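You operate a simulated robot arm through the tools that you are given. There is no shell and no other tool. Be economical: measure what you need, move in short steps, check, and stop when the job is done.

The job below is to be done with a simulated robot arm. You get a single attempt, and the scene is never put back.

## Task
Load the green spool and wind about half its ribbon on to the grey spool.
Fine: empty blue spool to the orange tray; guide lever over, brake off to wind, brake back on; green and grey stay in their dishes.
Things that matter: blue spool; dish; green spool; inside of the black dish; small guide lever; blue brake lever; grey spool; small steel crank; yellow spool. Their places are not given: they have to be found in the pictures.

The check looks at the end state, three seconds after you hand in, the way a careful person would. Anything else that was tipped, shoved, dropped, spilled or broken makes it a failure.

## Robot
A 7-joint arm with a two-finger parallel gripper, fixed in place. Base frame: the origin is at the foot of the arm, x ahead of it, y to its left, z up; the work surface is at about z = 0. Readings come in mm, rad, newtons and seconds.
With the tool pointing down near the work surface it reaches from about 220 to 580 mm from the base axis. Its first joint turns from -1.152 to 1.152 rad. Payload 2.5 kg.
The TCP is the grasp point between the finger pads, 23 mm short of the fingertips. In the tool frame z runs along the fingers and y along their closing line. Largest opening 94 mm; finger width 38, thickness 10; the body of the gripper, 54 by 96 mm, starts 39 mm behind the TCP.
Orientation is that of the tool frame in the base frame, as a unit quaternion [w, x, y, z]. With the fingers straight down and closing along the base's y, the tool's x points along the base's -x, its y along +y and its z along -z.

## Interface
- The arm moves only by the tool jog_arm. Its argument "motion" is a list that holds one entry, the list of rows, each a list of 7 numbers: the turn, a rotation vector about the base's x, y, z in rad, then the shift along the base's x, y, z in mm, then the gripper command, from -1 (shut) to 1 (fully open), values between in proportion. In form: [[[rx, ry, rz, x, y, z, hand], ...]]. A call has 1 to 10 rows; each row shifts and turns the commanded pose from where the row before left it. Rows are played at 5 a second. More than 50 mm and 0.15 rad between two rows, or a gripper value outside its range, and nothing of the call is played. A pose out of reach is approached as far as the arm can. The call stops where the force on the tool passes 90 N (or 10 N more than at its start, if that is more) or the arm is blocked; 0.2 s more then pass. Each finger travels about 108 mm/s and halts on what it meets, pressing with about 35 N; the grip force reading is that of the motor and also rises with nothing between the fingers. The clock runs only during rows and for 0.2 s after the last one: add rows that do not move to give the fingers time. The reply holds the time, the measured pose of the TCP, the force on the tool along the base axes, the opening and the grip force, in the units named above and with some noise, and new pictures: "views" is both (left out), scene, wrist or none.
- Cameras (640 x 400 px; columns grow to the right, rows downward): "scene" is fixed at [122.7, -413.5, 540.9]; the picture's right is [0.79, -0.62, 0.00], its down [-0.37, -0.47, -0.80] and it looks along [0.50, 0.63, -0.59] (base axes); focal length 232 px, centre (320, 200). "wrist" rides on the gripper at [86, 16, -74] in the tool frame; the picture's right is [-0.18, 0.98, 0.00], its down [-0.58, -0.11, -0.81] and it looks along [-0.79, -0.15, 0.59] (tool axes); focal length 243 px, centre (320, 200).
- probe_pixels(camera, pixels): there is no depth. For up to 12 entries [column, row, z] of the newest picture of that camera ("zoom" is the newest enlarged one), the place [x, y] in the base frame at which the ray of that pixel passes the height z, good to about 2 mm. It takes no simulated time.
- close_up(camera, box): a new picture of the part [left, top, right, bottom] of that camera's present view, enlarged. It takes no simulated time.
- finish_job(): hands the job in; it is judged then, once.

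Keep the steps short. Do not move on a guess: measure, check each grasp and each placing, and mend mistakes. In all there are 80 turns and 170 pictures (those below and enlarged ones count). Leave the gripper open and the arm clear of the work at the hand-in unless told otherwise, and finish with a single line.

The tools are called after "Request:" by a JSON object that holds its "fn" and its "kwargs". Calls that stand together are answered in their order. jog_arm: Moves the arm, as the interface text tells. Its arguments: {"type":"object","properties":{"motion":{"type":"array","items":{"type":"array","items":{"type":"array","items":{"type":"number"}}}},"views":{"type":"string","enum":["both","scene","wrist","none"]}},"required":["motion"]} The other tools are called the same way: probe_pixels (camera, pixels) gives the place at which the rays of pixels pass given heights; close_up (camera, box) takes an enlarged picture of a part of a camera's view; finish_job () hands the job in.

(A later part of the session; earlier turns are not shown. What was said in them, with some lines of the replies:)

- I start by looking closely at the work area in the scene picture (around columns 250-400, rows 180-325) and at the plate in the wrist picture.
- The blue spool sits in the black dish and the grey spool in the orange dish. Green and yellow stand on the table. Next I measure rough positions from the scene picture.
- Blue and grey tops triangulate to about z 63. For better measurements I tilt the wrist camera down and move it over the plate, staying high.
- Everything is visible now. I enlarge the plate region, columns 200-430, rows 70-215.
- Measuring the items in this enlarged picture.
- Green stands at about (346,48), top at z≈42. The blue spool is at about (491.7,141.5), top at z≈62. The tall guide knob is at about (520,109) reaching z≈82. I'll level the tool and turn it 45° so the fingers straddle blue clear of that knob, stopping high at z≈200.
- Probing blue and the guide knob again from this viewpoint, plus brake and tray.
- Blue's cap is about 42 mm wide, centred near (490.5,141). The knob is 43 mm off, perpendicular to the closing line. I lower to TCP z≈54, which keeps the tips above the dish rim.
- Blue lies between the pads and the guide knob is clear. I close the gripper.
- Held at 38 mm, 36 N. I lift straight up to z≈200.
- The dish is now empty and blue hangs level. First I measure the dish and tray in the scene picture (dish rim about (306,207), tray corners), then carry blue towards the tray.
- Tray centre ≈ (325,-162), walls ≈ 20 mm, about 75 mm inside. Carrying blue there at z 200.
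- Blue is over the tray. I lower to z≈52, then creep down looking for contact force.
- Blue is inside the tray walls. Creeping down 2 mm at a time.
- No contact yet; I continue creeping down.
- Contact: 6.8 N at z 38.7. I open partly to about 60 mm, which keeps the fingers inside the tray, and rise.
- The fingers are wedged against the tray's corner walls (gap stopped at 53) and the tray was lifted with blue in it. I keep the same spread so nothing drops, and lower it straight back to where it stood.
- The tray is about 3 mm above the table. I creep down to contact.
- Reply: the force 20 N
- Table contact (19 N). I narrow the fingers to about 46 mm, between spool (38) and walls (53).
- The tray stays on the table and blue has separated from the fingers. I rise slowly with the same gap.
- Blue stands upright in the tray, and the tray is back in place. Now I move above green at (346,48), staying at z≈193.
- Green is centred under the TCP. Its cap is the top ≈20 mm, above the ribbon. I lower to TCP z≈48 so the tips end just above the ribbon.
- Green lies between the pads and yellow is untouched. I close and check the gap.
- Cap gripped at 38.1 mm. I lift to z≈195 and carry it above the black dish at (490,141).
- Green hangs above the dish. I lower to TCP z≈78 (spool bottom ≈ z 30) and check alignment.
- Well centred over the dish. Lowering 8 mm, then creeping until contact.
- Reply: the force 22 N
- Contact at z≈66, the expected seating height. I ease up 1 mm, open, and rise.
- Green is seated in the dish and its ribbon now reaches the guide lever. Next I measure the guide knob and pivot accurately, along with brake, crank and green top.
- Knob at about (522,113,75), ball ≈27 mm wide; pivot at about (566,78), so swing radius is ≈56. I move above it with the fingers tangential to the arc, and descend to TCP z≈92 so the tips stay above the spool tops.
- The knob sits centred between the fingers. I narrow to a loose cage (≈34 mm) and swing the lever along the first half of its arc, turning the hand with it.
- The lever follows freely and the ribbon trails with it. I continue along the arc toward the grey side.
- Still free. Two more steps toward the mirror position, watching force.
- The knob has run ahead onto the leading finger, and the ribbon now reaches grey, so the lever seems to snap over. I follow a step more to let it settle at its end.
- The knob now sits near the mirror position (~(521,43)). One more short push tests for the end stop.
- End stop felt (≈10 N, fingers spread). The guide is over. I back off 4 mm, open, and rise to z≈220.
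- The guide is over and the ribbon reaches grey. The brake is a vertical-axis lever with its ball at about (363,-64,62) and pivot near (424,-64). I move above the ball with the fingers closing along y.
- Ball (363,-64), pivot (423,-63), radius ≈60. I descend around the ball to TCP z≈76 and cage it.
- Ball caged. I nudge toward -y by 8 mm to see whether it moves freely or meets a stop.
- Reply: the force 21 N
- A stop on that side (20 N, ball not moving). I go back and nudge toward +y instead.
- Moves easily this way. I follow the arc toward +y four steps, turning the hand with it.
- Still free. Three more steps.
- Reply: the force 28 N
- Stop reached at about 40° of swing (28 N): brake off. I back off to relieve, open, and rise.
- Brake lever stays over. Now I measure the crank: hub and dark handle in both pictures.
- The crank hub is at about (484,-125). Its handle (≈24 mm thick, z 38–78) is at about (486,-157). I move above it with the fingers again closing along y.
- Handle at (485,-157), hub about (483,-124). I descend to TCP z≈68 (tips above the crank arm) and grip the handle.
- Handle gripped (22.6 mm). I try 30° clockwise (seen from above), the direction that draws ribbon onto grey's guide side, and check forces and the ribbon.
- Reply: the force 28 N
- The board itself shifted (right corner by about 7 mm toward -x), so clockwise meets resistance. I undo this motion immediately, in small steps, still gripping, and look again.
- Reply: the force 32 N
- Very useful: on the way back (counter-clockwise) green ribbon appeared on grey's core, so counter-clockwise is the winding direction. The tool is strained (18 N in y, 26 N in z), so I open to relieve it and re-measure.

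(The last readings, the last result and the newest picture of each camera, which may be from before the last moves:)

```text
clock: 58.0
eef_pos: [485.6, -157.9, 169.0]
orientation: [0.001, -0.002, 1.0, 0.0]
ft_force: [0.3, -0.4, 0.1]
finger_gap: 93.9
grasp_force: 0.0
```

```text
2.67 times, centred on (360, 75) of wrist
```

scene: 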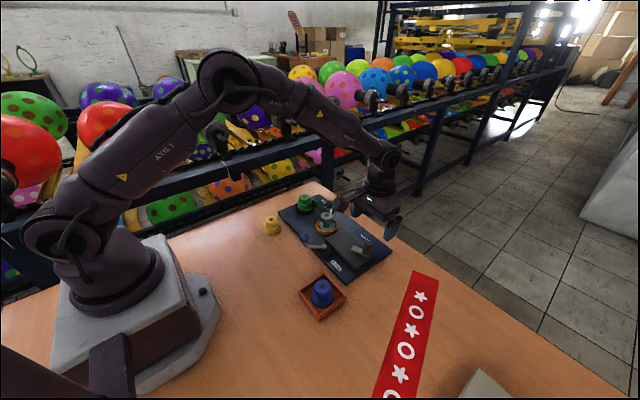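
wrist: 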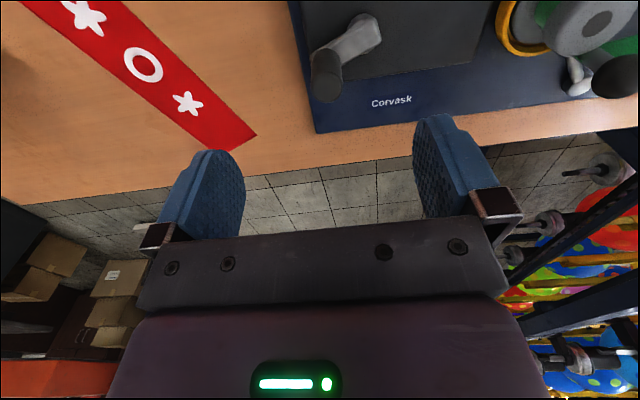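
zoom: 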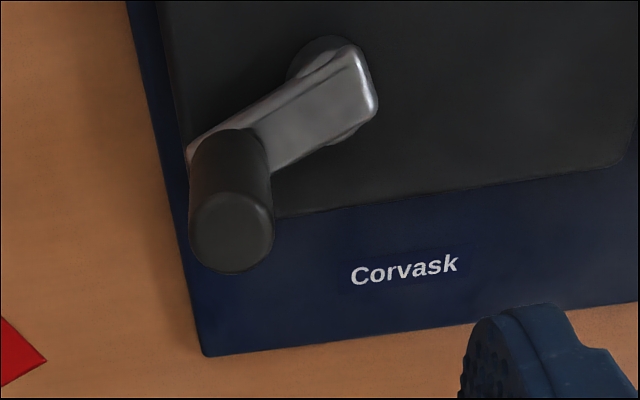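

Measuring where the board and crank stand now.

Request:
{"fn": "probe_pixels", "kwargs": {"camera": "wrist", "pixels": [[317, 133, 10], [327, 82, 75], [327, 82, 78], [364, 28, 38], [361, 26, 33], [290, 2, 10], [391, 101, 10]]}}

Request:
{"fn": "probe_pixels", "kwargs": {"camera": "scene", "pixels": [[392.4, 251, 10], [394.3, 249.8, 10], [278, 212.5, 10], [368, 243, 78], [353.5, 248.5, 35], [365, 237.5, 10], [325, 215.5, 62]]}}

```text
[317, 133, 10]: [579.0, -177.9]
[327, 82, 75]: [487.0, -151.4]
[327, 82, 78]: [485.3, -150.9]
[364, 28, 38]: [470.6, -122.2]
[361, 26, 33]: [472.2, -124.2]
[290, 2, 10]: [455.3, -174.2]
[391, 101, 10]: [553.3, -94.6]
```

```text
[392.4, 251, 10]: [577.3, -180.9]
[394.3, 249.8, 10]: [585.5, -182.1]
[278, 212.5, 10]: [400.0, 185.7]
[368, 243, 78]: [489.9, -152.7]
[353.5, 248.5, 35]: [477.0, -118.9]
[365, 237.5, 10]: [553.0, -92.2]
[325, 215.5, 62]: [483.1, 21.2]
```

The board end moved ≈7 mm toward -x; hub now ≈(475.5,-122.5), handle ≈(487,-151.5). To wind without dragging the board I'll push the handle with a loose cage, with the closing line kept tangential so that no radial force arises. First I turn the hand -68° above the handle.

Request:
{"fn": "jog_arm", "kwargs": {"motion": [[[0, 0, -0.132, 0.5, 2, 0, 1], [0, 0, -0.132, 0.5, 2, 0, 1], [0, 0, -0.132, 0.5, 2, 0, 1], [0, 0, -0.132, 0, 0, 0, 1], [0, 0, -0.132, 0, 0, 0, 1], [0, 0, -0.132, 0, 0, 0, 1], [0, 0, -0.132, 0, 0, 0, 1], [0, 0, -0.132, 0, 0, 0, 1], [0, 0, -0.132, 0, 0, 0, 1], [0, 0, 0, 0, 0, 0, 1]]]}}

Request:
{"fn": "close_up", "kwargs": {"camera": "wrist", "box": [200, 0, 440, 150]}}

```text
clock: 60.2
eef_pos: [486.8, -149.6, 167.9]
orientation: [0.001, 0.559, 0.829, 0.0]
ft_force: [-0.4, -0.5, -0.1]
finger_gap: 94.1
grasp_force: 0.1
```

scene: 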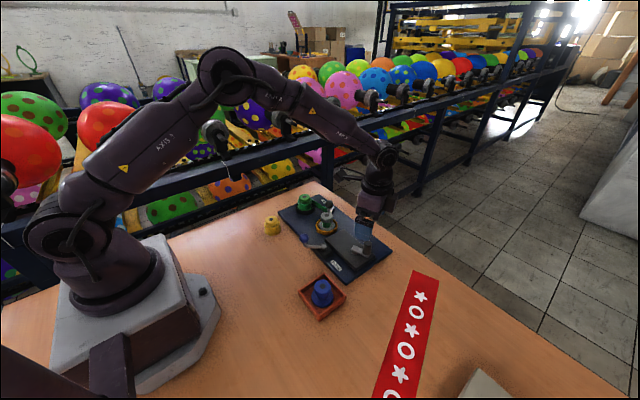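
wrist: 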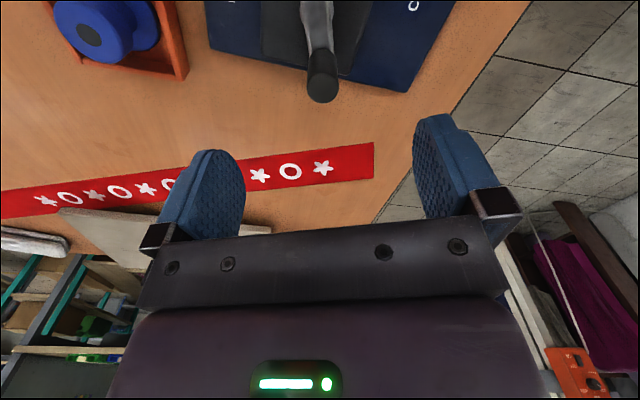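

```text
2.67 times, centred on (320, 75) of wrist
```

zoom: 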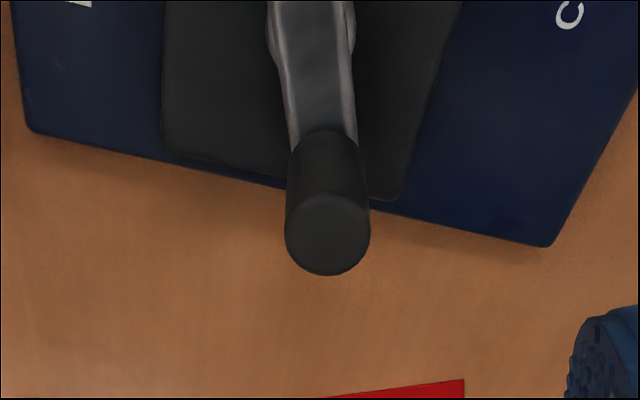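

The crank arm lies along the hand's x now, as wanted. Probing the handle again.

Request:
{"fn": "probe_pixels", "kwargs": {"camera": "wrist", "pixels": [[322.6, 87, 78], [322.6, 87, 75], [316, 8, 38], [316, 8, 45]]}}

```text
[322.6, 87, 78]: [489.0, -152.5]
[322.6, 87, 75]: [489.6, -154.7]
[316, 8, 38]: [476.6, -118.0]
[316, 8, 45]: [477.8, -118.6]
```

Handle at (488.5,-152.8). I descend to TCP z≈74 and close to a 28 mm cage.

Request:
{"fn": "jog_arm", "kwargs": {"motion": [[[0, 0, 0, 1.7, -3, -40, 0.4], [0, 0, 0, 0, 0, -34, 0.4], [0, 0, 0, 0, 0, -20, 0.4], [0, 0, 0, 0, 0, 0, -0.4], [0, 0, 0, 0, 0, 0, -0.4], [0, 0, 0, 0, 0, 0, -0.4]]], "views": "wrist"}}

```text
clock: 61.6
eef_pos: [488.2, -153.7, 74.1]
orientation: [0.0, 0.558, 0.83, 0.0]
ft_force: [0.2, 0.7, -0.4]
finger_gap: 28.2
grasp_force: 0.2
```

wrist: 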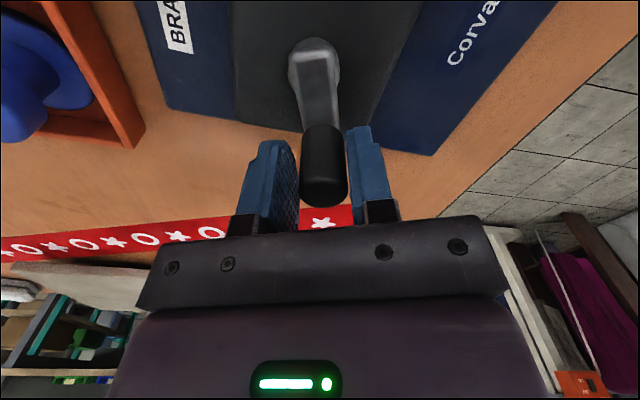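

Handle caged without force. I turn about 32° counter-clockwise along the arc and watch force and ribbon.

Request:
{"fn": "jog_arm", "kwargs": {"motion": [[[0, 0, 0.14, 4.1, 2, 0, -0.4], [0, 0, 0.14, 3.8, 2.6, 0, -0.4], [0, 0, 0.14, 3.4, 3.1, 0, -0.4], [0, 0, 0.14, 3, 3.5, 0, -0.4], [0, 0, 0, 0, 0, 0, -0.4]]], "views": "wrist"}}

Request:
{"fn": "close_up", "kwargs": {"camera": "scene", "box": [270, 185, 400, 275]}}

```text
clock: 62.8
eef_pos: [501.7, -143.2, 73.9]
orientation: [0.0, 0.307, 0.952, 0.0]
ft_force: [-0.6, -0.1, -0.1]
finger_gap: 28.5
grasp_force: 0.2
```

wrist: 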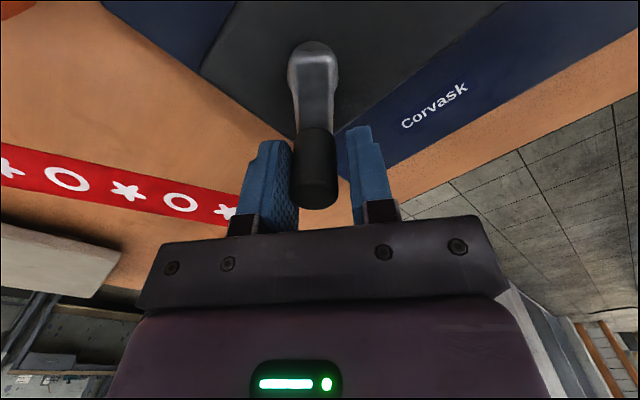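

```text
4.44 times, centred on (335, 230) of scene
```

zoom: 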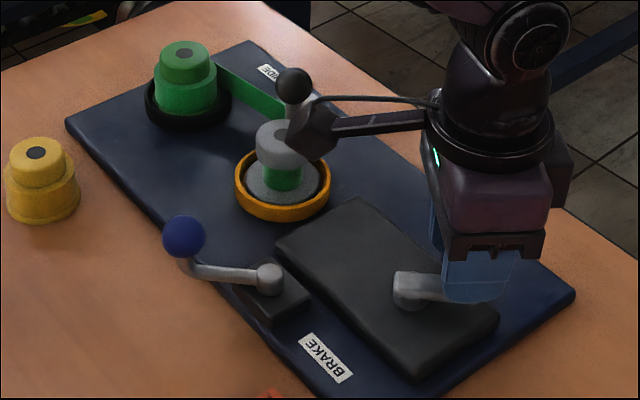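

Turns freely with almost no force and the board is still. I continue another 64°.

Request:
{"fn": "jog_arm", "kwargs": {"motion": [[[0, 0, 0.14, 2.4, 3.9, 0, -0.4], [0, 0, 0.14, 1.9, 4.2, 0, -0.4], [0, 0, 0.14, 1.3, 4.4, 0, -0.4], [0, 0, 0.14, 0.6, 4.6, 0, -0.4], [0, 0, 0.14, 0, 4.6, 0, -0.4], [0, 0, 0.14, -0.6, 4.6, 0, -0.4], [0, 0, 0.14, -1.3, 4.4, 0, -0.4], [0, 0, 0.14, -1.9, 4.2, 0, -0.4], [0, 0, 0, 0, 0, 0, -0.4]]], "views": "wrist"}}

Request:
{"fn": "close_up", "kwargs": {"camera": "scene", "box": [270, 185, 400, 275]}}

```text
clock: 64.8
eef_pos: [505.0, -107.5, 74.3]
orientation: [0.0, -0.246, 0.969, 0.0]
ft_force: [0.8, 0.3, 0.1]
finger_gap: 28.3
grasp_force: 0.0
```

wrist: 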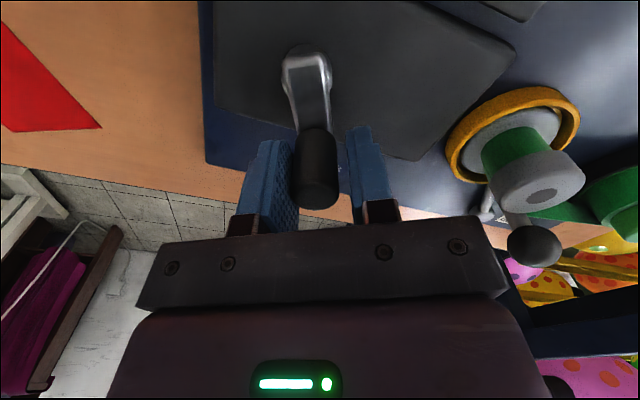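

```text
4.44 times, centred on (335, 230) of scene
```

zoom: 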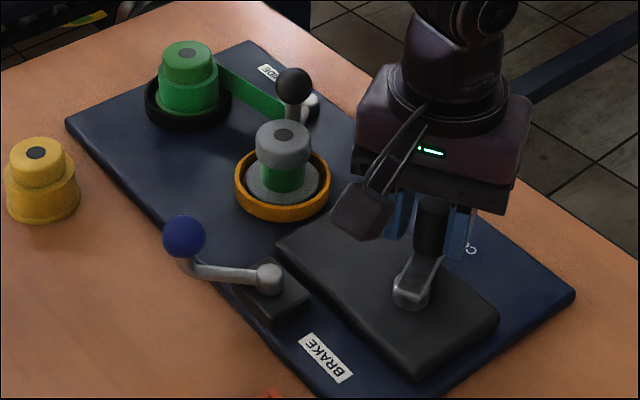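

Ribbon is building on grey. Half should be reached when the ribbon width on both spools is roughly their cap width (38 mm). I continue another 64°.

Request:
{"fn": "jog_arm", "kwargs": {"motion": [[[0, 0, 0.14, -2.4, 3.9, 0, -0.4], [0, 0, 0.14, -3, 3.5, 0, -0.4], [0, 0, 0.14, -3.4, 3.1, 0, -0.4], [0, 0, 0.14, -3.8, 2.6, 0, -0.4], [0, 0, 0.14, -4.1, 2, 0, -0.4], [0, 0, 0.14, -4.4, 1.4, 0, -0.4], [0, 0, 0.14, -4.6, 0.8, 0, -0.4], [0, 0, 0.14, -4.6, 0.2, 0, -0.4], [0, 0, 0, 0, 0, 0, -0.4]]], "views": "wrist"}}

Request:
{"fn": "close_up", "kwargs": {"camera": "scene", "box": [270, 185, 400, 275]}}

```text
clock: 66.8
eef_pos: [474.5, -89.8, 74.3]
orientation: [0.001, 0.724, -0.69, 0.0]
ft_force: [-0.1, -0.3, 0.4]
finger_gap: 28.1
grasp_force: 0.0
```

wrist: 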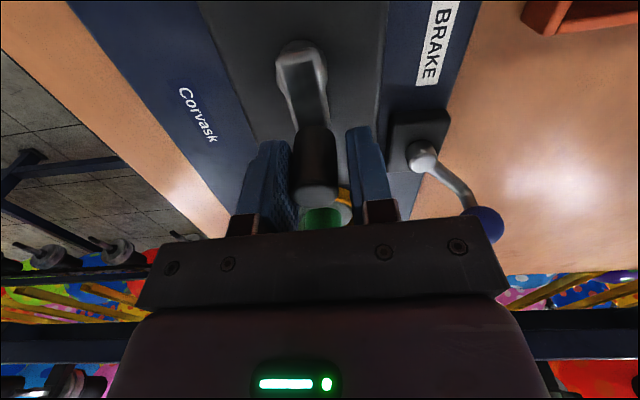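

```text
4.44 times, centred on (335, 230) of scene
```

zoom: 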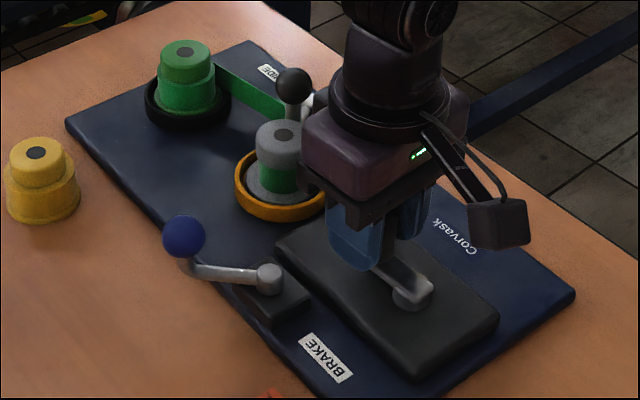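

Hand orientation still tracks. I continue 48° more.

Request:
{"fn": "jog_arm", "kwargs": {"motion": [[[0, 0, 0.14, -4.6, -0.4, 0, -0.4], [0, 0, 0.14, -4.5, -1.1, 0, -0.4], [0, 0, 0.14, -4.3, -1.7, 0, -0.4], [0, 0, 0.14, -4, -2.3, 0, -0.4], [0, 0, 0.14, -3.6, -2.9, 0, -0.4], [0, 0, 0.14, -3.2, -3.3, 0, -0.4], [0, 0, 0, 0, 0, 0, -0.4]]], "views": "wrist"}}

Request:
{"fn": "close_up", "kwargs": {"camera": "scene", "box": [270, 185, 400, 275]}}

```text
clock: 68.4
eef_pos: [449.8, -101.0, 73.7]
orientation: [0.0, 0.942, -0.335, 0.0]
ft_force: [0.5, -0.2, -0.3]
finger_gap: 28.0
grasp_force: 0.2
```

wrist: 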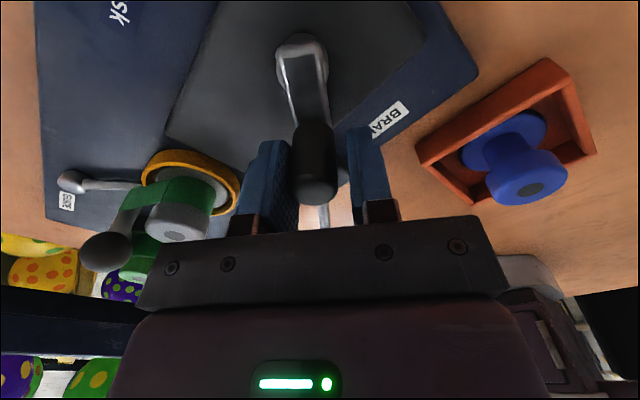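

```text
4.44 times, centred on (335, 230) of scene
```

zoom: 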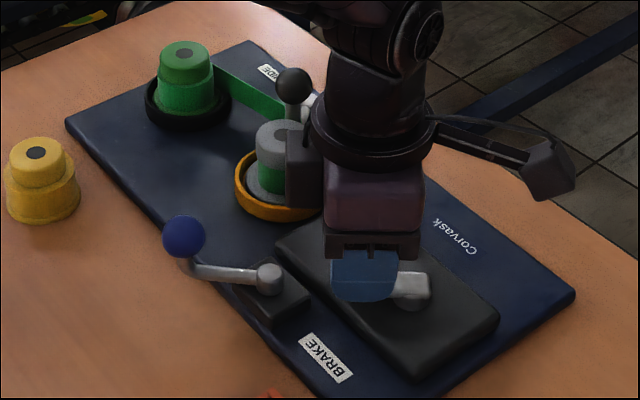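

The hand is at 141°. I check how much ribbon lies on each spool.

Request:
{"fn": "close_up", "kwargs": {"camera": "wrist", "box": [60, 130, 260, 255]}}

Request:
{"fn": "close_up", "kwargs": {"camera": "scene", "box": [290, 190, 354, 230]}}

```text
3.20 times, centred on (160, 192) of wrist
```

zoom: 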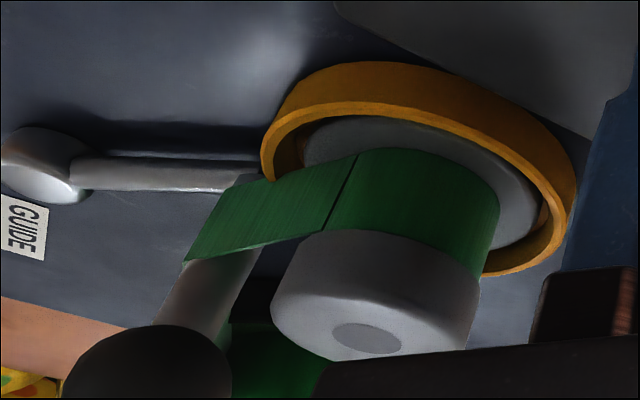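

```text
10.00 times, centred on (322, 210) of scene
```

zoom: 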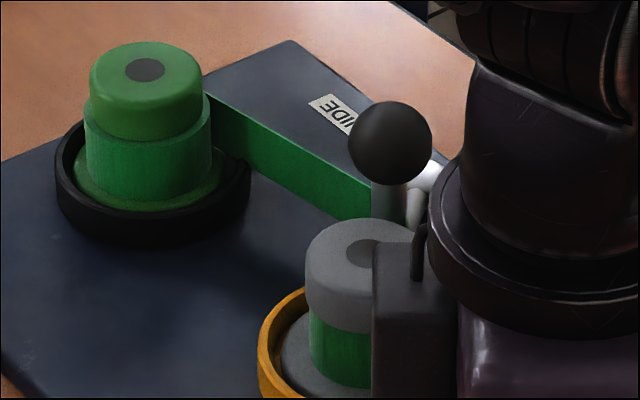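

Estimated from widths against the caps: green ≈43.5 mm left of ≈49, grey ≈36 mm, so about 35% is wound. I continue 32° more.

Request:
{"fn": "jog_arm", "kwargs": {"motion": [[[0, 0, 0.14, -2.7, -3.7, 0, -0.4], [0, 0, 0.14, -2.1, -4.1, 0, -0.4], [0, 0, 0.14, -1.6, -4.3, 0, -0.4], [0, 0, 0.14, -1, -4.5, 0, -0.4], [0, 0, 0, 0, 0, 0, -0.4]]], "views": "wrist"}}

Request:
{"fn": "close_up", "kwargs": {"camera": "scene", "box": [290, 190, 354, 230]}}

```text
clock: 69.6
eef_pos: [444.2, -119.1, 73.4]
orientation: [-0.001, 0.998, -0.062, 0.0]
ft_force: [-0.3, 0.1, 0.2]
finger_gap: 28.2
grasp_force: 0.0
```

wrist: 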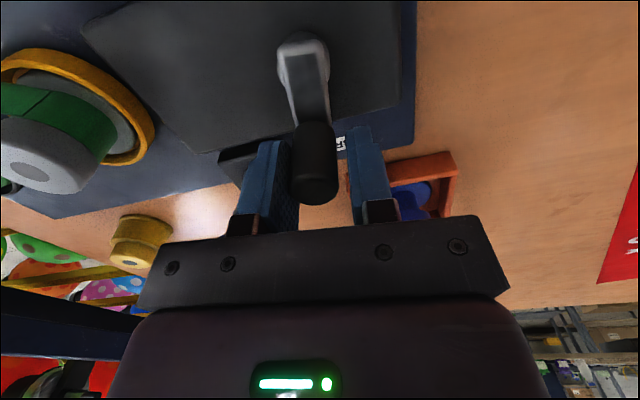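

```text
10.00 times, centred on (322, 210) of scene
```

zoom: 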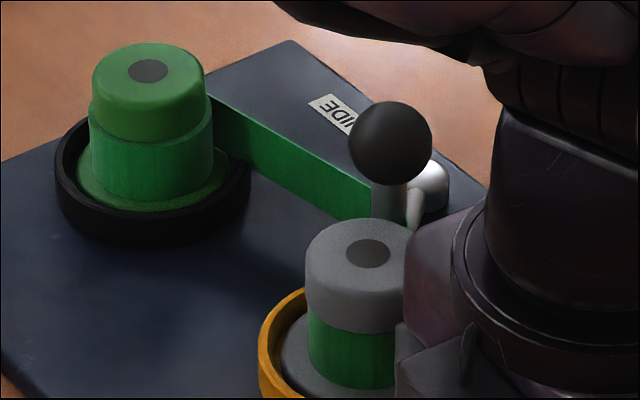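

Now ≈40% by estimate. I go on 40° and recheck.

Request:
{"fn": "jog_arm", "kwargs": {"motion": [[[0, 0, 0.14, -0.3, -4.6, 0, -0.4], [0, 0, 0.14, 0.3, -4.6, 0, -0.4], [0, 0, 0.14, 1, -4.5, 0, -0.4], [0, 0, 0.14, 1.6, -4.3, 0, -0.4], [0, 0, 0.14, 2.1, -4.1, 0, -0.4], [0, 0, 0, 0, 0, 0, -0.4]]], "views": "wrist"}}

Request:
{"fn": "close_up", "kwargs": {"camera": "scene", "box": [290, 190, 354, 230]}}

```text
clock: 71.0
eef_pos: [398.1, -119.5, 64.8]
orientation: [0.006, 0.97, 0.243, 0.001]
ft_force: [0.3, 1.2, 0.3]
finger_gap: 28.2
grasp_force: 0.1
out of reach, approached as far as the arm can: row 4, 5
```

wrist: 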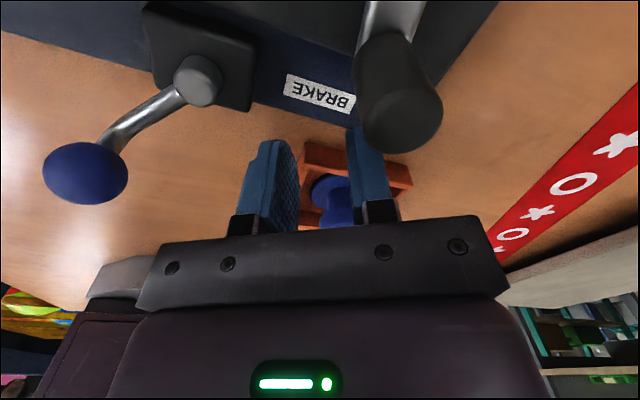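

```text
10.00 times, centred on (322, 210) of scene
```

zoom: 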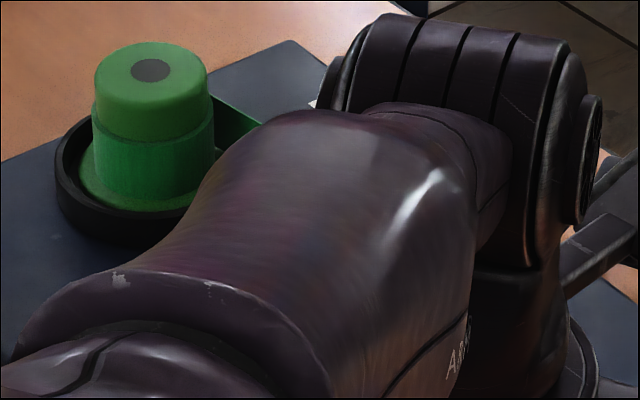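

The wrist reached its joint limit and the arm backed off radially to (398,-119), clear of the handle; nothing was touched that I can see. I retreat gently: back, up, then unwind the wrist.

Request:
{"fn": "jog_arm", "kwargs": {"motion": [[[0, 0, -0.14, -46, 18, 5, -0.4], [0, 0, 0, 0, 0, 40, -0.4], [0, 0, 0, 0, 0, 50, -0.4], [0, 0, 0, 0, 0, 0, -0.4]]]}}

```text
clock: 72.0
eef_pos: [351.9, -100.0, 160.7]
orientation: [0.007, 0.985, 0.174, 0.001]
ft_force: [-0.4, -0.6, -0.3]
finger_gap: 28.4
grasp_force: 0.1
```

scene: 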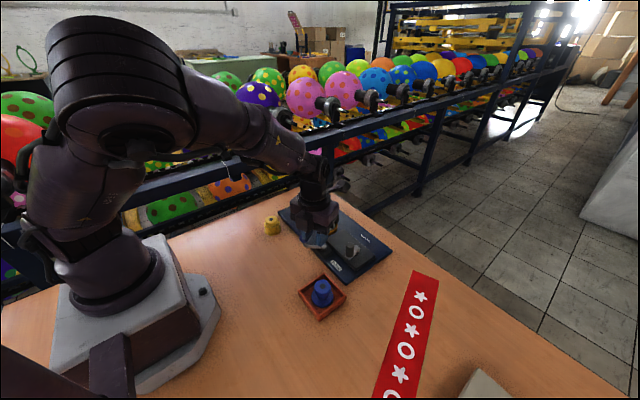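
wrist: 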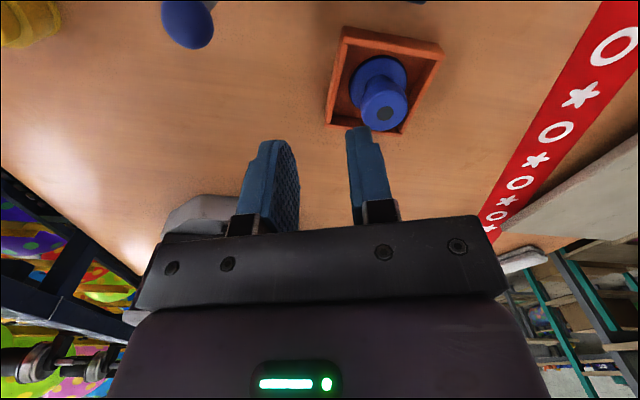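

Safe and high. I unwind the wrist now (two calls), rising slightly.

Request:
{"fn": "jog_arm", "kwargs": {"motion": [[[0, 0, -0.145, 0, 0, 10, 0], [0, 0, -0.145, 0, 0, 10, 0.5], [0, 0, -0.145, 0, 0, 10, 1], [0, 0, -0.145, 0, 0, 10, 1], [0, 0, -0.145, 0, 0, 10, 1], [0, 0, -0.145, 0, 0, 10, 1], [0, 0, -0.145, 0, 0, 0, 1], [0, 0, -0.145, 0, 0, 0, 1], [0, 0, -0.145, 0, 0, 0, 1], [0, 0, -0.145, 0, 0, 0, 1]]], "views": "none"}}

Request:
{"fn": "jog_arm", "kwargs": {"motion": [[[0, 0, -0.145, 0, 0, 0, 1], [0, 0, -0.145, 0, 0, 0, 1], [0, 0, -0.145, 0, 0, 0, 1], [0, 0, -0.145, 0, 0, 0, 1], [0, 0, -0.145, 0, 0, 0, 1], [0, 0, -0.145, 0, 0, 0, 1], [0, 0, -0.145, 0, 0, 0, 1], [0, 0, -0.145, 0, 0, 0, 1], [0, 0, -0.145, 0, 0, 0, 1], [0, 0, 0, 0, 0, 0, 1]]], "views": "scene"}}

Request:
{"fn": "close_up", "kwargs": {"camera": "scene", "box": [290, 190, 354, 230]}}

Request:
{"fn": "close_up", "kwargs": {"camera": "scene", "box": [270, 185, 400, 275]}}

```text
clock: 74.2
eef_pos: [353.2, -101.7, 219.3]
orientation: [0.005, 0.852, -0.523, -0.004]
ft_force: [-0.8, -0.2, 0.1]
finger_gap: 94.0
grasp_force: 0.1
```

```text
clock: 76.4
eef_pos: [351.4, -103.0, 219.3]
orientation: [-0.002, -0.359, 0.933, 0.005]
ft_force: [0.5, 0.4, 0.2]
finger_gap: 94.3
grasp_force: 0.2
```

scene: 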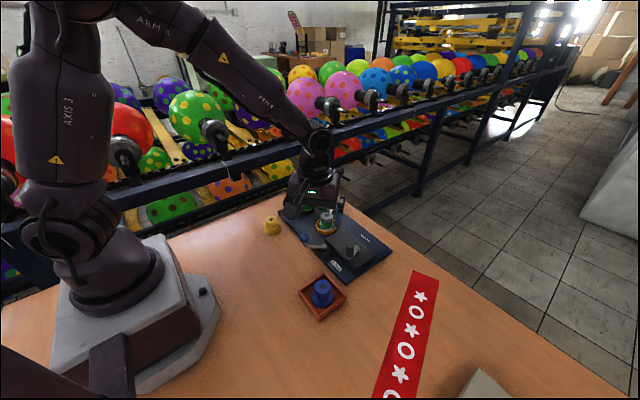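

```text
10.00 times, centred on (322, 210) of scene
```

zoom: 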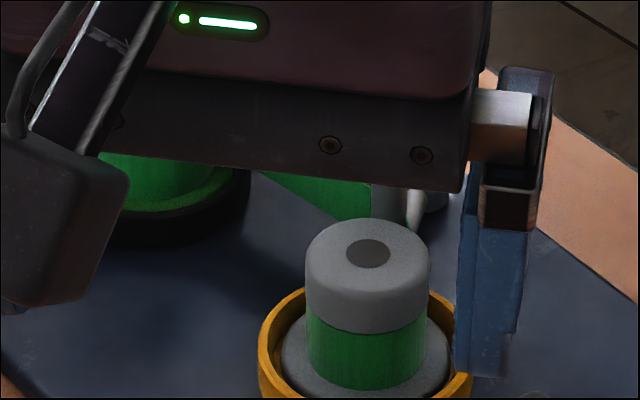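

```text
4.44 times, centred on (335, 230) of scene
```

zoom: 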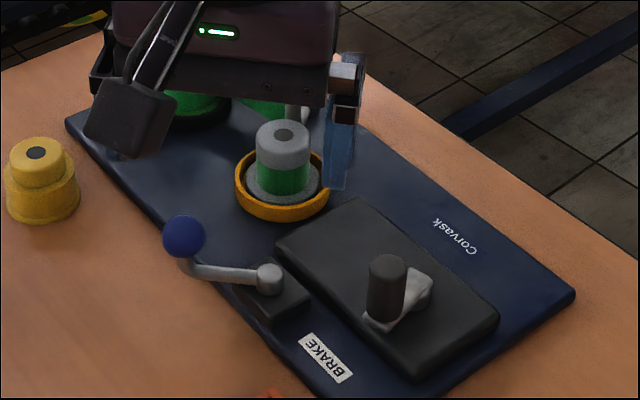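

Grey ribbon is now ≈37 mm wide, i.e. ≈43% wound; about 40° more of crank is needed. The crank now points to about 195°. I move above the handle with the hand at yaw ≈15°.

Request:
{"fn": "jog_arm", "kwargs": {"motion": [[[0, 0, -0.118, 23, -7, -12, 1], [0, 0, -0.118, 23, -7, -12, 1], [0, 0, -0.118, 23, -7, -12, 1], [0, 0, -0.118, 23, -7, -12, 1], [0, 0, 0, 0, 0, 0, 1]]]}}

Request:
{"fn": "close_up", "kwargs": {"camera": "wrist", "box": [200, 0, 440, 150]}}

Request:
{"fn": "close_up", "kwargs": {"camera": "scene", "box": [290, 190, 354, 230]}}

```text
clock: 77.6
eef_pos: [443.8, -129.3, 172.6]
orientation: [-0.001, -0.131, 0.991, 0.006]
ft_force: [-0.2, -0.4, -0.2]
finger_gap: 94.1
grasp_force: 0.2
```

scene: 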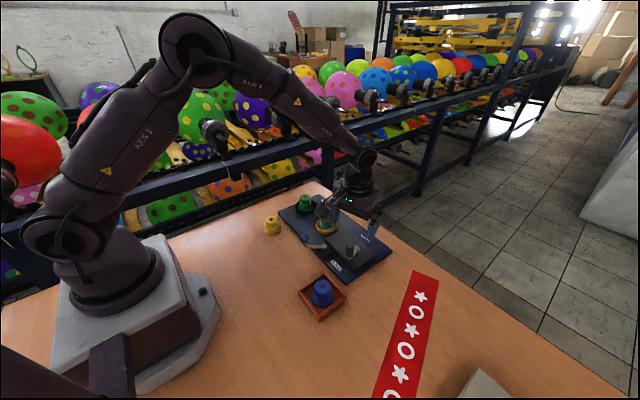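
wrist: 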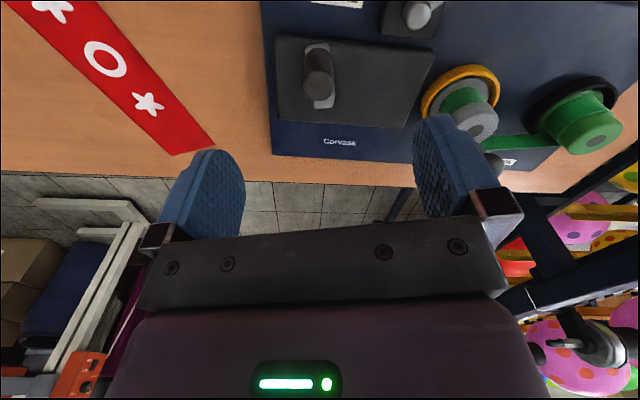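

```text
2.67 times, centred on (320, 75) of wrist
```

zoom: 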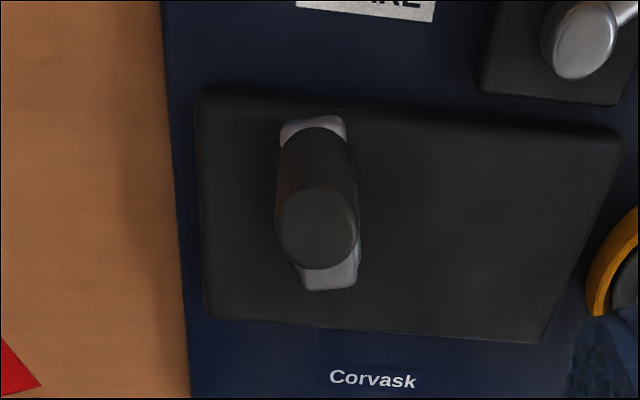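

```text
10.00 times, centred on (322, 210) of scene
```

zoom: 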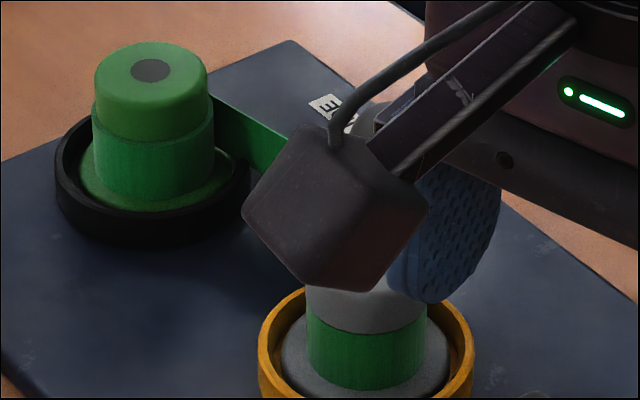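

Request:
{"fn": "probe_pixels", "kwargs": {"camera": "wrist", "pixels": [[319.3, 85.5, 78], [319.3, 85.5, 75], [324, 104, 38], [315, 47, 38]]}}

```text
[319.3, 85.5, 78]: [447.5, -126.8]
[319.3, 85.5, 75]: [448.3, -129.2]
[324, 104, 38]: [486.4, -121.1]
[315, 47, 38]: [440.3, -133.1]
```

Handle near (446,-128.5). I descend to TCP z≈74 and cage it as before.

Request:
{"fn": "jog_arm", "kwargs": {"motion": [[[0, 0, 0, 1.5, 0.5, -40, 0.4], [0, 0, 0, 0, 0, -38, 0.4], [0, 0, 0, 0, 0, -20, 0.4], [0, 0, 0, 0, 0, 0, -0.4], [0, 0, 0, 0, 0, 0, -0.4], [0, 0, 0, 0, 0, 0, -0.4]]], "views": "wrist"}}

```text
clock: 79.0
eef_pos: [445.2, -127.5, 74.3]
orientation: [-0.001, -0.132, 0.991, 0.006]
ft_force: [0.8, 0.1, 0.5]
finger_gap: 28.3
grasp_force: 0.0
```

wrist: 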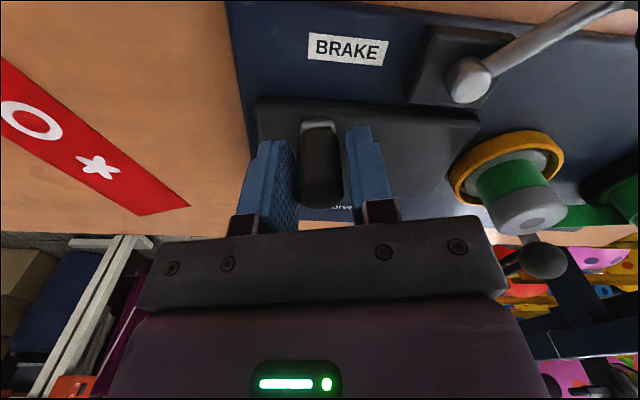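

Caged with no force. I turn about 50° more counter-clockwise.

Request:
{"fn": "jog_arm", "kwargs": {"motion": [[[0, 0, 0.14, 1.5, -4.8, 0, -0.4], [0, 0, 0.14, 2.1, -4.6, 0, -0.4], [0, 0, 0.14, 2.7, -4.2, 0, -0.4], [0, 0, 0.14, 3.1, -3.7, 0, -0.4], [0, 0, 0.14, 3.6, -2.9, 0, -0.4], [0, 0, 0.14, 3.9, -2.4, 0, -0.4], [0, 0, 0.14, 4.3, -1.8, 0, -0.4], [0, 0, 0, 0, 0, 0, -0.4]]], "views": "wrist"}}

Request:
{"fn": "close_up", "kwargs": {"camera": "scene", "box": [290, 190, 354, 230]}}

Request:
{"fn": "close_up", "kwargs": {"camera": "scene", "box": [270, 185, 400, 275]}}

```text
clock: 80.8
eef_pos: [467.0, -153.0, 73.3]
orientation: [-0.004, -0.584, 0.812, 0.005]
ft_force: [-0.2, -0.1, 0.5]
finger_gap: 28.0
grasp_force: 0.0
```

wrist: 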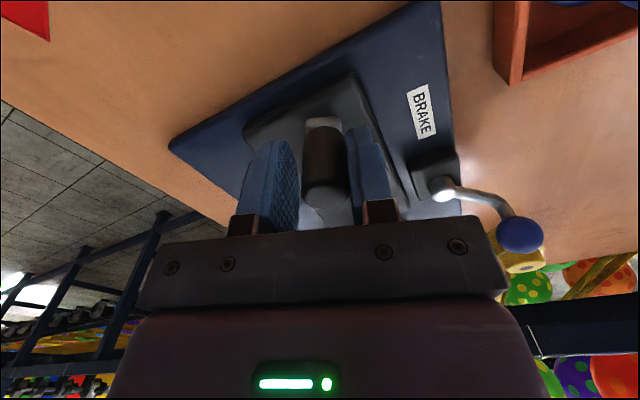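

```text
10.00 times, centred on (322, 210) of scene
```

zoom: 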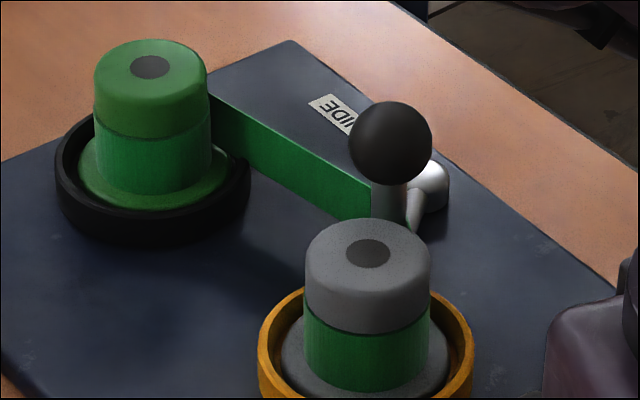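

```text
4.44 times, centred on (335, 230) of scene
```

zoom: 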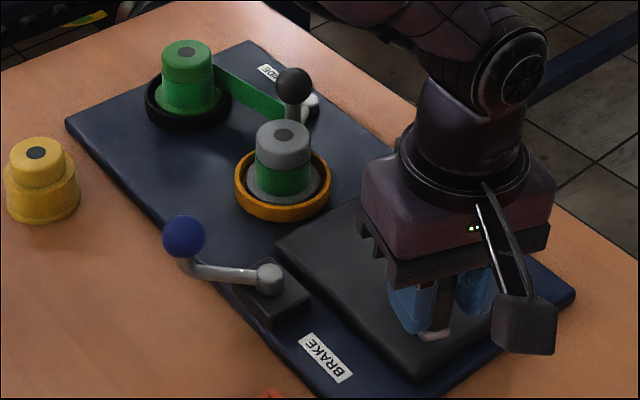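

Widths now nearly match (green ≈39.7 mm, grey ≈39 mm): about half. I stop here, back off 2 mm, open and rise.

Request:
{"fn": "jog_arm", "kwargs": {"motion": [[[0, 0, 0, -2, 1, 0, -0.4], [0, 0, 0, 0, 0, 0, 0.2], [0, 0, 0, 0, 0, 0, 0.2], [0, 0, 0, 0, 0, 30, 0.2], [0, 0, 0, 0, 0, 50, 0.6], [0, 0, 0, 0, 0, 50, 1], [0, 0, -0.13, 0, 0, 10, 1], [0, 0, -0.13, 0, 0, 0, 1], [0, 0, -0.13, 0, 0, 0, 1], [0, 0, -0.13, 0, 0, 0, 1]]], "views": "wrist"}}

Request:
{"fn": "close_up", "kwargs": {"camera": "scene", "box": [270, 185, 400, 275]}}

```text
clock: 83.0
eef_pos: [465.3, -152.2, 213.9]
orientation: [-0.002, -0.354, 0.935, 0.006]
ft_force: [-0.4, -0.1, -0.3]
finger_gap: 93.9
grasp_force: 0.0
```

wrist: 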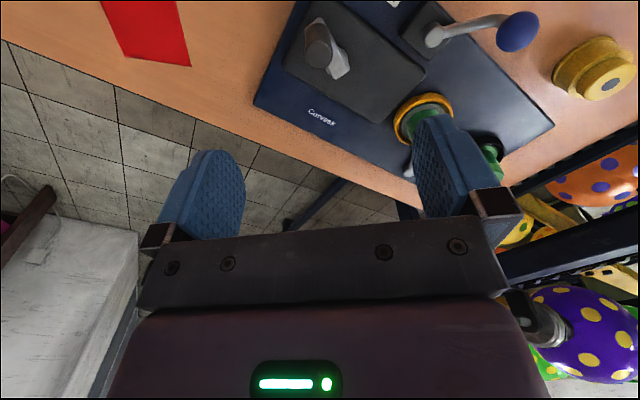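

```text
4.44 times, centred on (335, 230) of scene
```

zoom: 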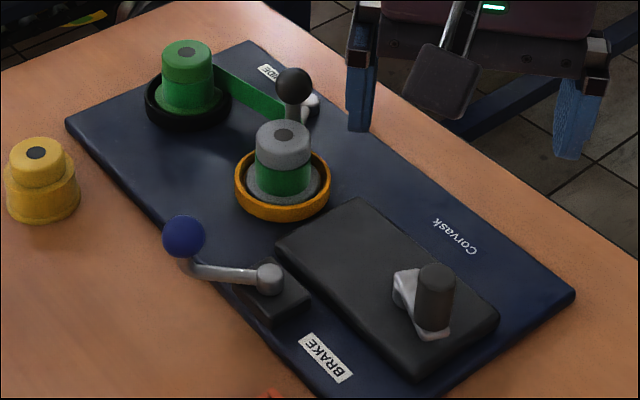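

Crank released. Next the brake: I locate the blue ball in both pictures at z≈62.

Request:
{"fn": "probe_pixels", "kwargs": {"camera": "scene", "pixels": [[304.4, 238.4, 62], [323.5, 247, 28]]}}

Request:
{"fn": "probe_pixels", "kwargs": {"camera": "wrist", "pixels": [[517, 31, 62], [434, 36, 28]]}}

```text
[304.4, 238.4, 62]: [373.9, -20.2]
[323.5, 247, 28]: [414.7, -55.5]
```

```text
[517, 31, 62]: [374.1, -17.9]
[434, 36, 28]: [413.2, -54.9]
```

Ball at (374,-19.5), pivot ≈(415,-56). I move above the ball with the hand turned to -42°.

Request:
{"fn": "jog_arm", "kwargs": {"motion": [[[0, 0, -0.1457, -9.1, 13.3, -2, 1], [0, 0, -0.1457, -9.1, 13.3, -2, 1], [0, 0, -0.1457, -9.1, 13.3, -2, 1], [0, 0, -0.1457, -9.1, 13.3, -2, 1], [0, 0, -0.1457, -9.1, 13.3, -2, 1], [0, 0, -0.1457, -9.1, 13.3, -2, 1], [0, 0, -0.1457, -9.1, 13.3, -2, 1], [0, 0, -0.1457, -9.1, 13.3, -10, 1], [0, 0, -0.1457, -9.1, 13.2, -10, 1], [0, 0, -0.1457, -9.2, 13.1, -10, 1]]], "views": "wrist"}}

```text
clock: 85.2
eef_pos: [373.3, -19.2, 168.2]
orientation: [0.002, 0.36, 0.933, 0.006]
ft_force: [-0.2, 0.8, 0.8]
finger_gap: 94.1
grasp_force: 0.0
5 turns are left
```

wrist: 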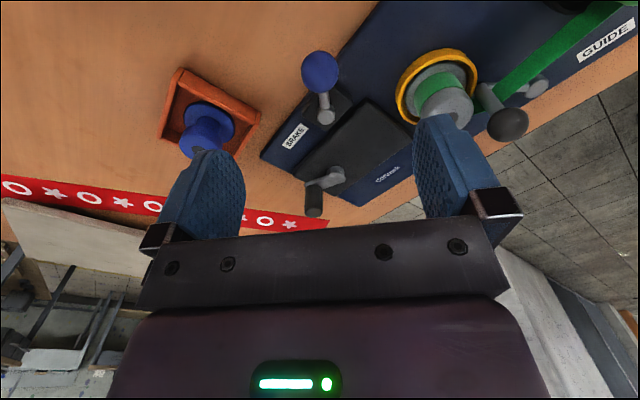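

Few turns remain, so I combine steps: descend around the ball, cage it, and swing it back along the arc toward the original stop.

Request:
{"fn": "jog_arm", "kwargs": {"motion": [[[0, 0, 0, 0.5, -0.3, -40, 0.4], [0, 0, 0, 0, 0, -40, 0.4], [0, 0, 0, 0, 0, -12.5, 0.4], [0, 0, 0, 0, 0, 0, -0.3], [0, 0, 0, 0, 0, 0, -0.3], [0, 0, 0.147, -5.1, -6.5, 0, -0.3], [0, 0, 0.147, -4, -7.2, 0, -0.3], [0, 0, 0.147, -3, -7.8, 0, -0.3], [0, 0, 0.147, -1.8, -8, 0, -0.3], [0, 0, 0.147, -0.6, -8.3, 0, -0.3]]], "views": "both"}}

```text
clock: 87.4
eef_pos: [360.1, -58.3, 77.0]
orientation: [0.0, -0.002, 1.0, 0.006]
ft_force: [0.6, -0.8, -0.7]
finger_gap: 32.7
grasp_force: 0.0
4 turns are left
```

scene: 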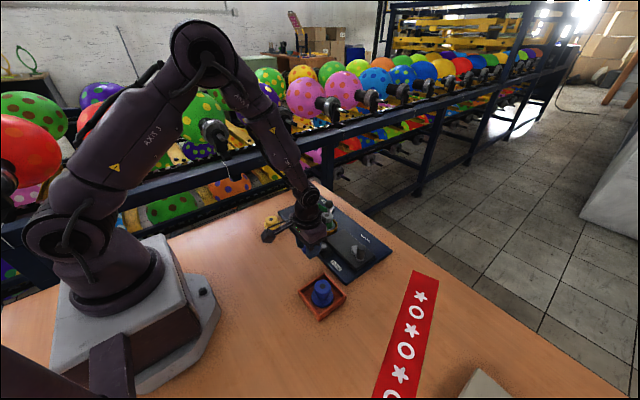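
wrist: 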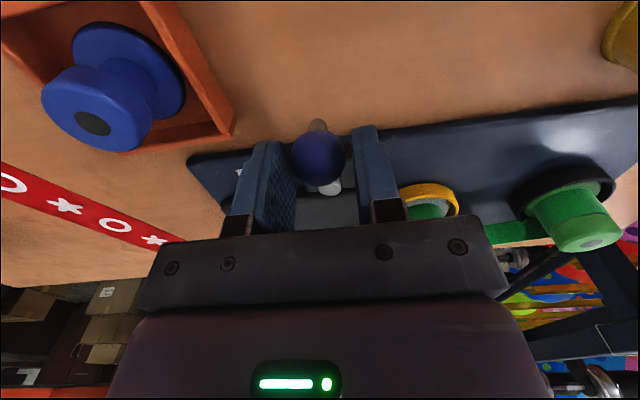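

Ball followed to about y=-57, near its original stop. I press the last 11 mm to the stop (earlier stop contact was near TCP y≈-68), back off, open and rise.

Request:
{"fn": "jog_arm", "kwargs": {"motion": [[[0, 0, 0, 0, -4, 0, -0.3], [0, 0, 0, 0, -4, 0, -0.3], [0, 0, 0, 0, -2.5, 0, -0.3], [0, 0, 0, 0, 0, 0, -0.3], [0, 0, 0, 0, 6, 0, -0.3], [0, 0, 0, 0, 0, 0, 0.3], [0, 0, 0, 0, 0, 10, 0.3], [0, 0, 0, 0, 0, 40, 0.3], [0, 0, 0, 0, 0, 50, 1], [0, 0, 0, -30, 0, 50, 1]]], "views": "both"}}

Request:
{"fn": "close_up", "kwargs": {"camera": "scene", "box": [270, 185, 400, 275]}}

Request:
{"fn": "close_up", "kwargs": {"camera": "wrist", "box": [200, 0, 520, 200]}}

```text
refused: row 10 steps farther than a row can; nothing moved
```

```text
4.44 times, centred on (335, 230) of scene
```

zoom: 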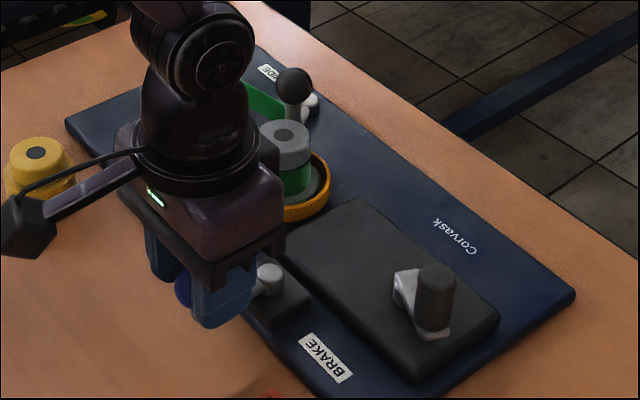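

```text
2.00 times, centred on (360, 100) of wrist
3 turns are left
```

zoom: 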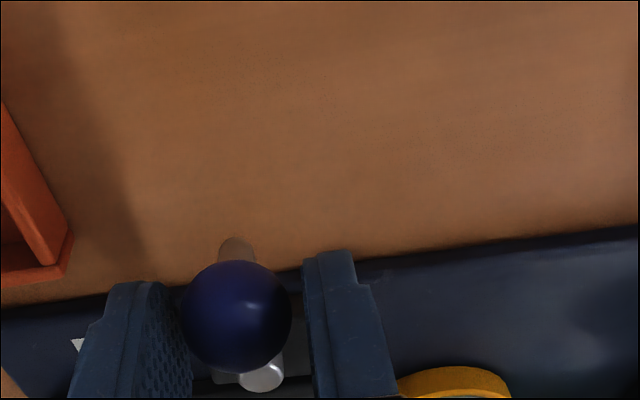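

The last row was too long, so nothing moved. I send the same plan with a shorter last row; each message counts as one turn, so I include the check pictures.

Request:
{"fn": "jog_arm", "kwargs": {"motion": [[[0, 0, 0, 0, -4, 0, -0.3], [0, 0, 0, 0, -4, 0, -0.3], [0, 0, 0, 0, -2.5, 0, -0.3], [0, 0, 0, 0, 0, 0, -0.3], [0, 0, 0, 0, 6, 0, -0.3], [0, 0, 0, 0, 0, 0, 0.3], [0, 0, 0, 0, 0, 10, 0.3], [0, 0, 0, 0, 0, 40, 0.3], [0, 0, 0, 0, 0, 45, 1], [0, 0, 0, -15, 0, 45, 1]]], "views": "both"}}

Request:
{"fn": "close_up", "kwargs": {"camera": "scene", "box": [270, 185, 400, 275]}}

Request:
{"fn": "close_up", "kwargs": {"camera": "wrist", "box": [200, 0, 520, 200]}}

```text
clock: 89.6
eef_pos: [345.0, -63.5, 218.2]
orientation: [0.0, -0.001, 1.0, 0.006]
ft_force: [-0.6, 0.0, -0.9]
finger_gap: 94.1
grasp_force: 0.0
```

scene: 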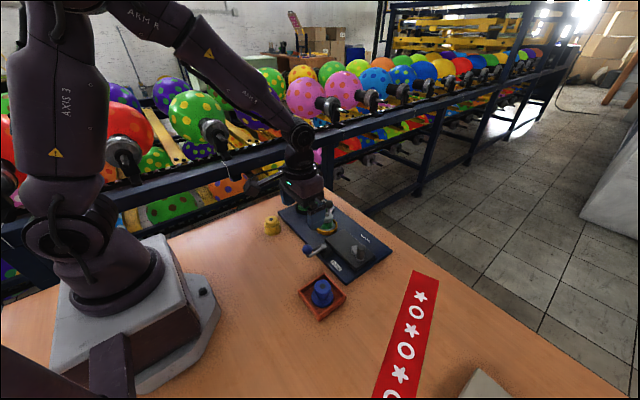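
wrist: 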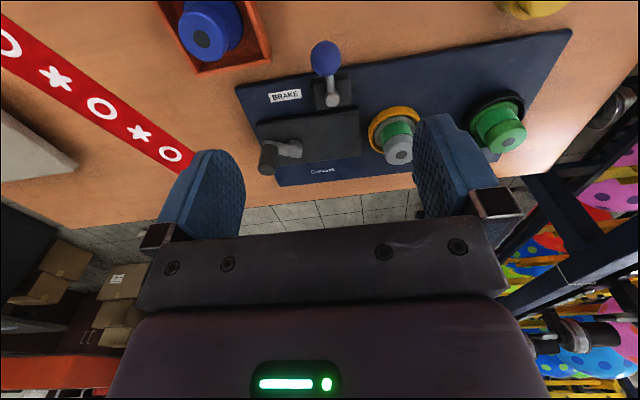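

```text
4.44 times, centred on (335, 230) of scene
```

zoom: 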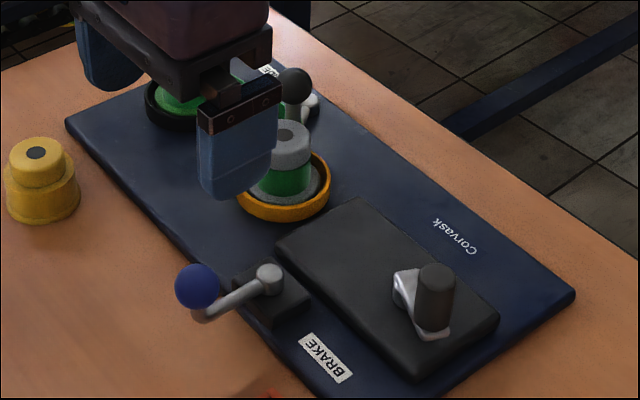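

```text
2.00 times, centred on (360, 100) of wrist
2 turns are left
```

zoom: 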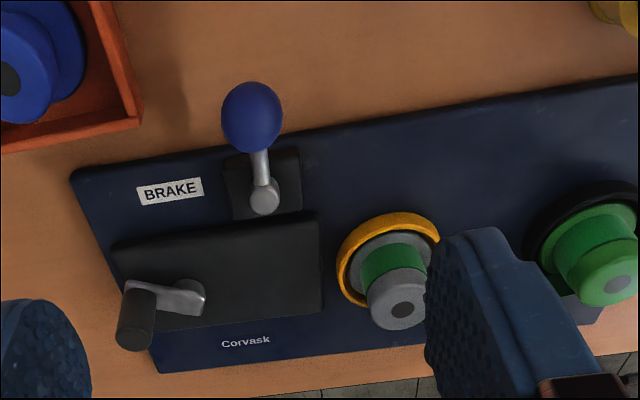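

The brake lever is back at its original stop. Blue is upright in the tray, green and grey sit in their dishes with about half the ribbon on each, and the gripper is open and clear. I hand in.

Request:
{"fn": "finish_job", "kwargs": {}}

```text
The job is handed in.
```

Handed in: blue is in the tray, green is loaded, about half the ribbon is on grey by my width estimate, the guide is over and the brake is back on; but the board's crank end is still about 7 mm out of place from my first crank attempt, and the tray was briefly lifted and set back down.
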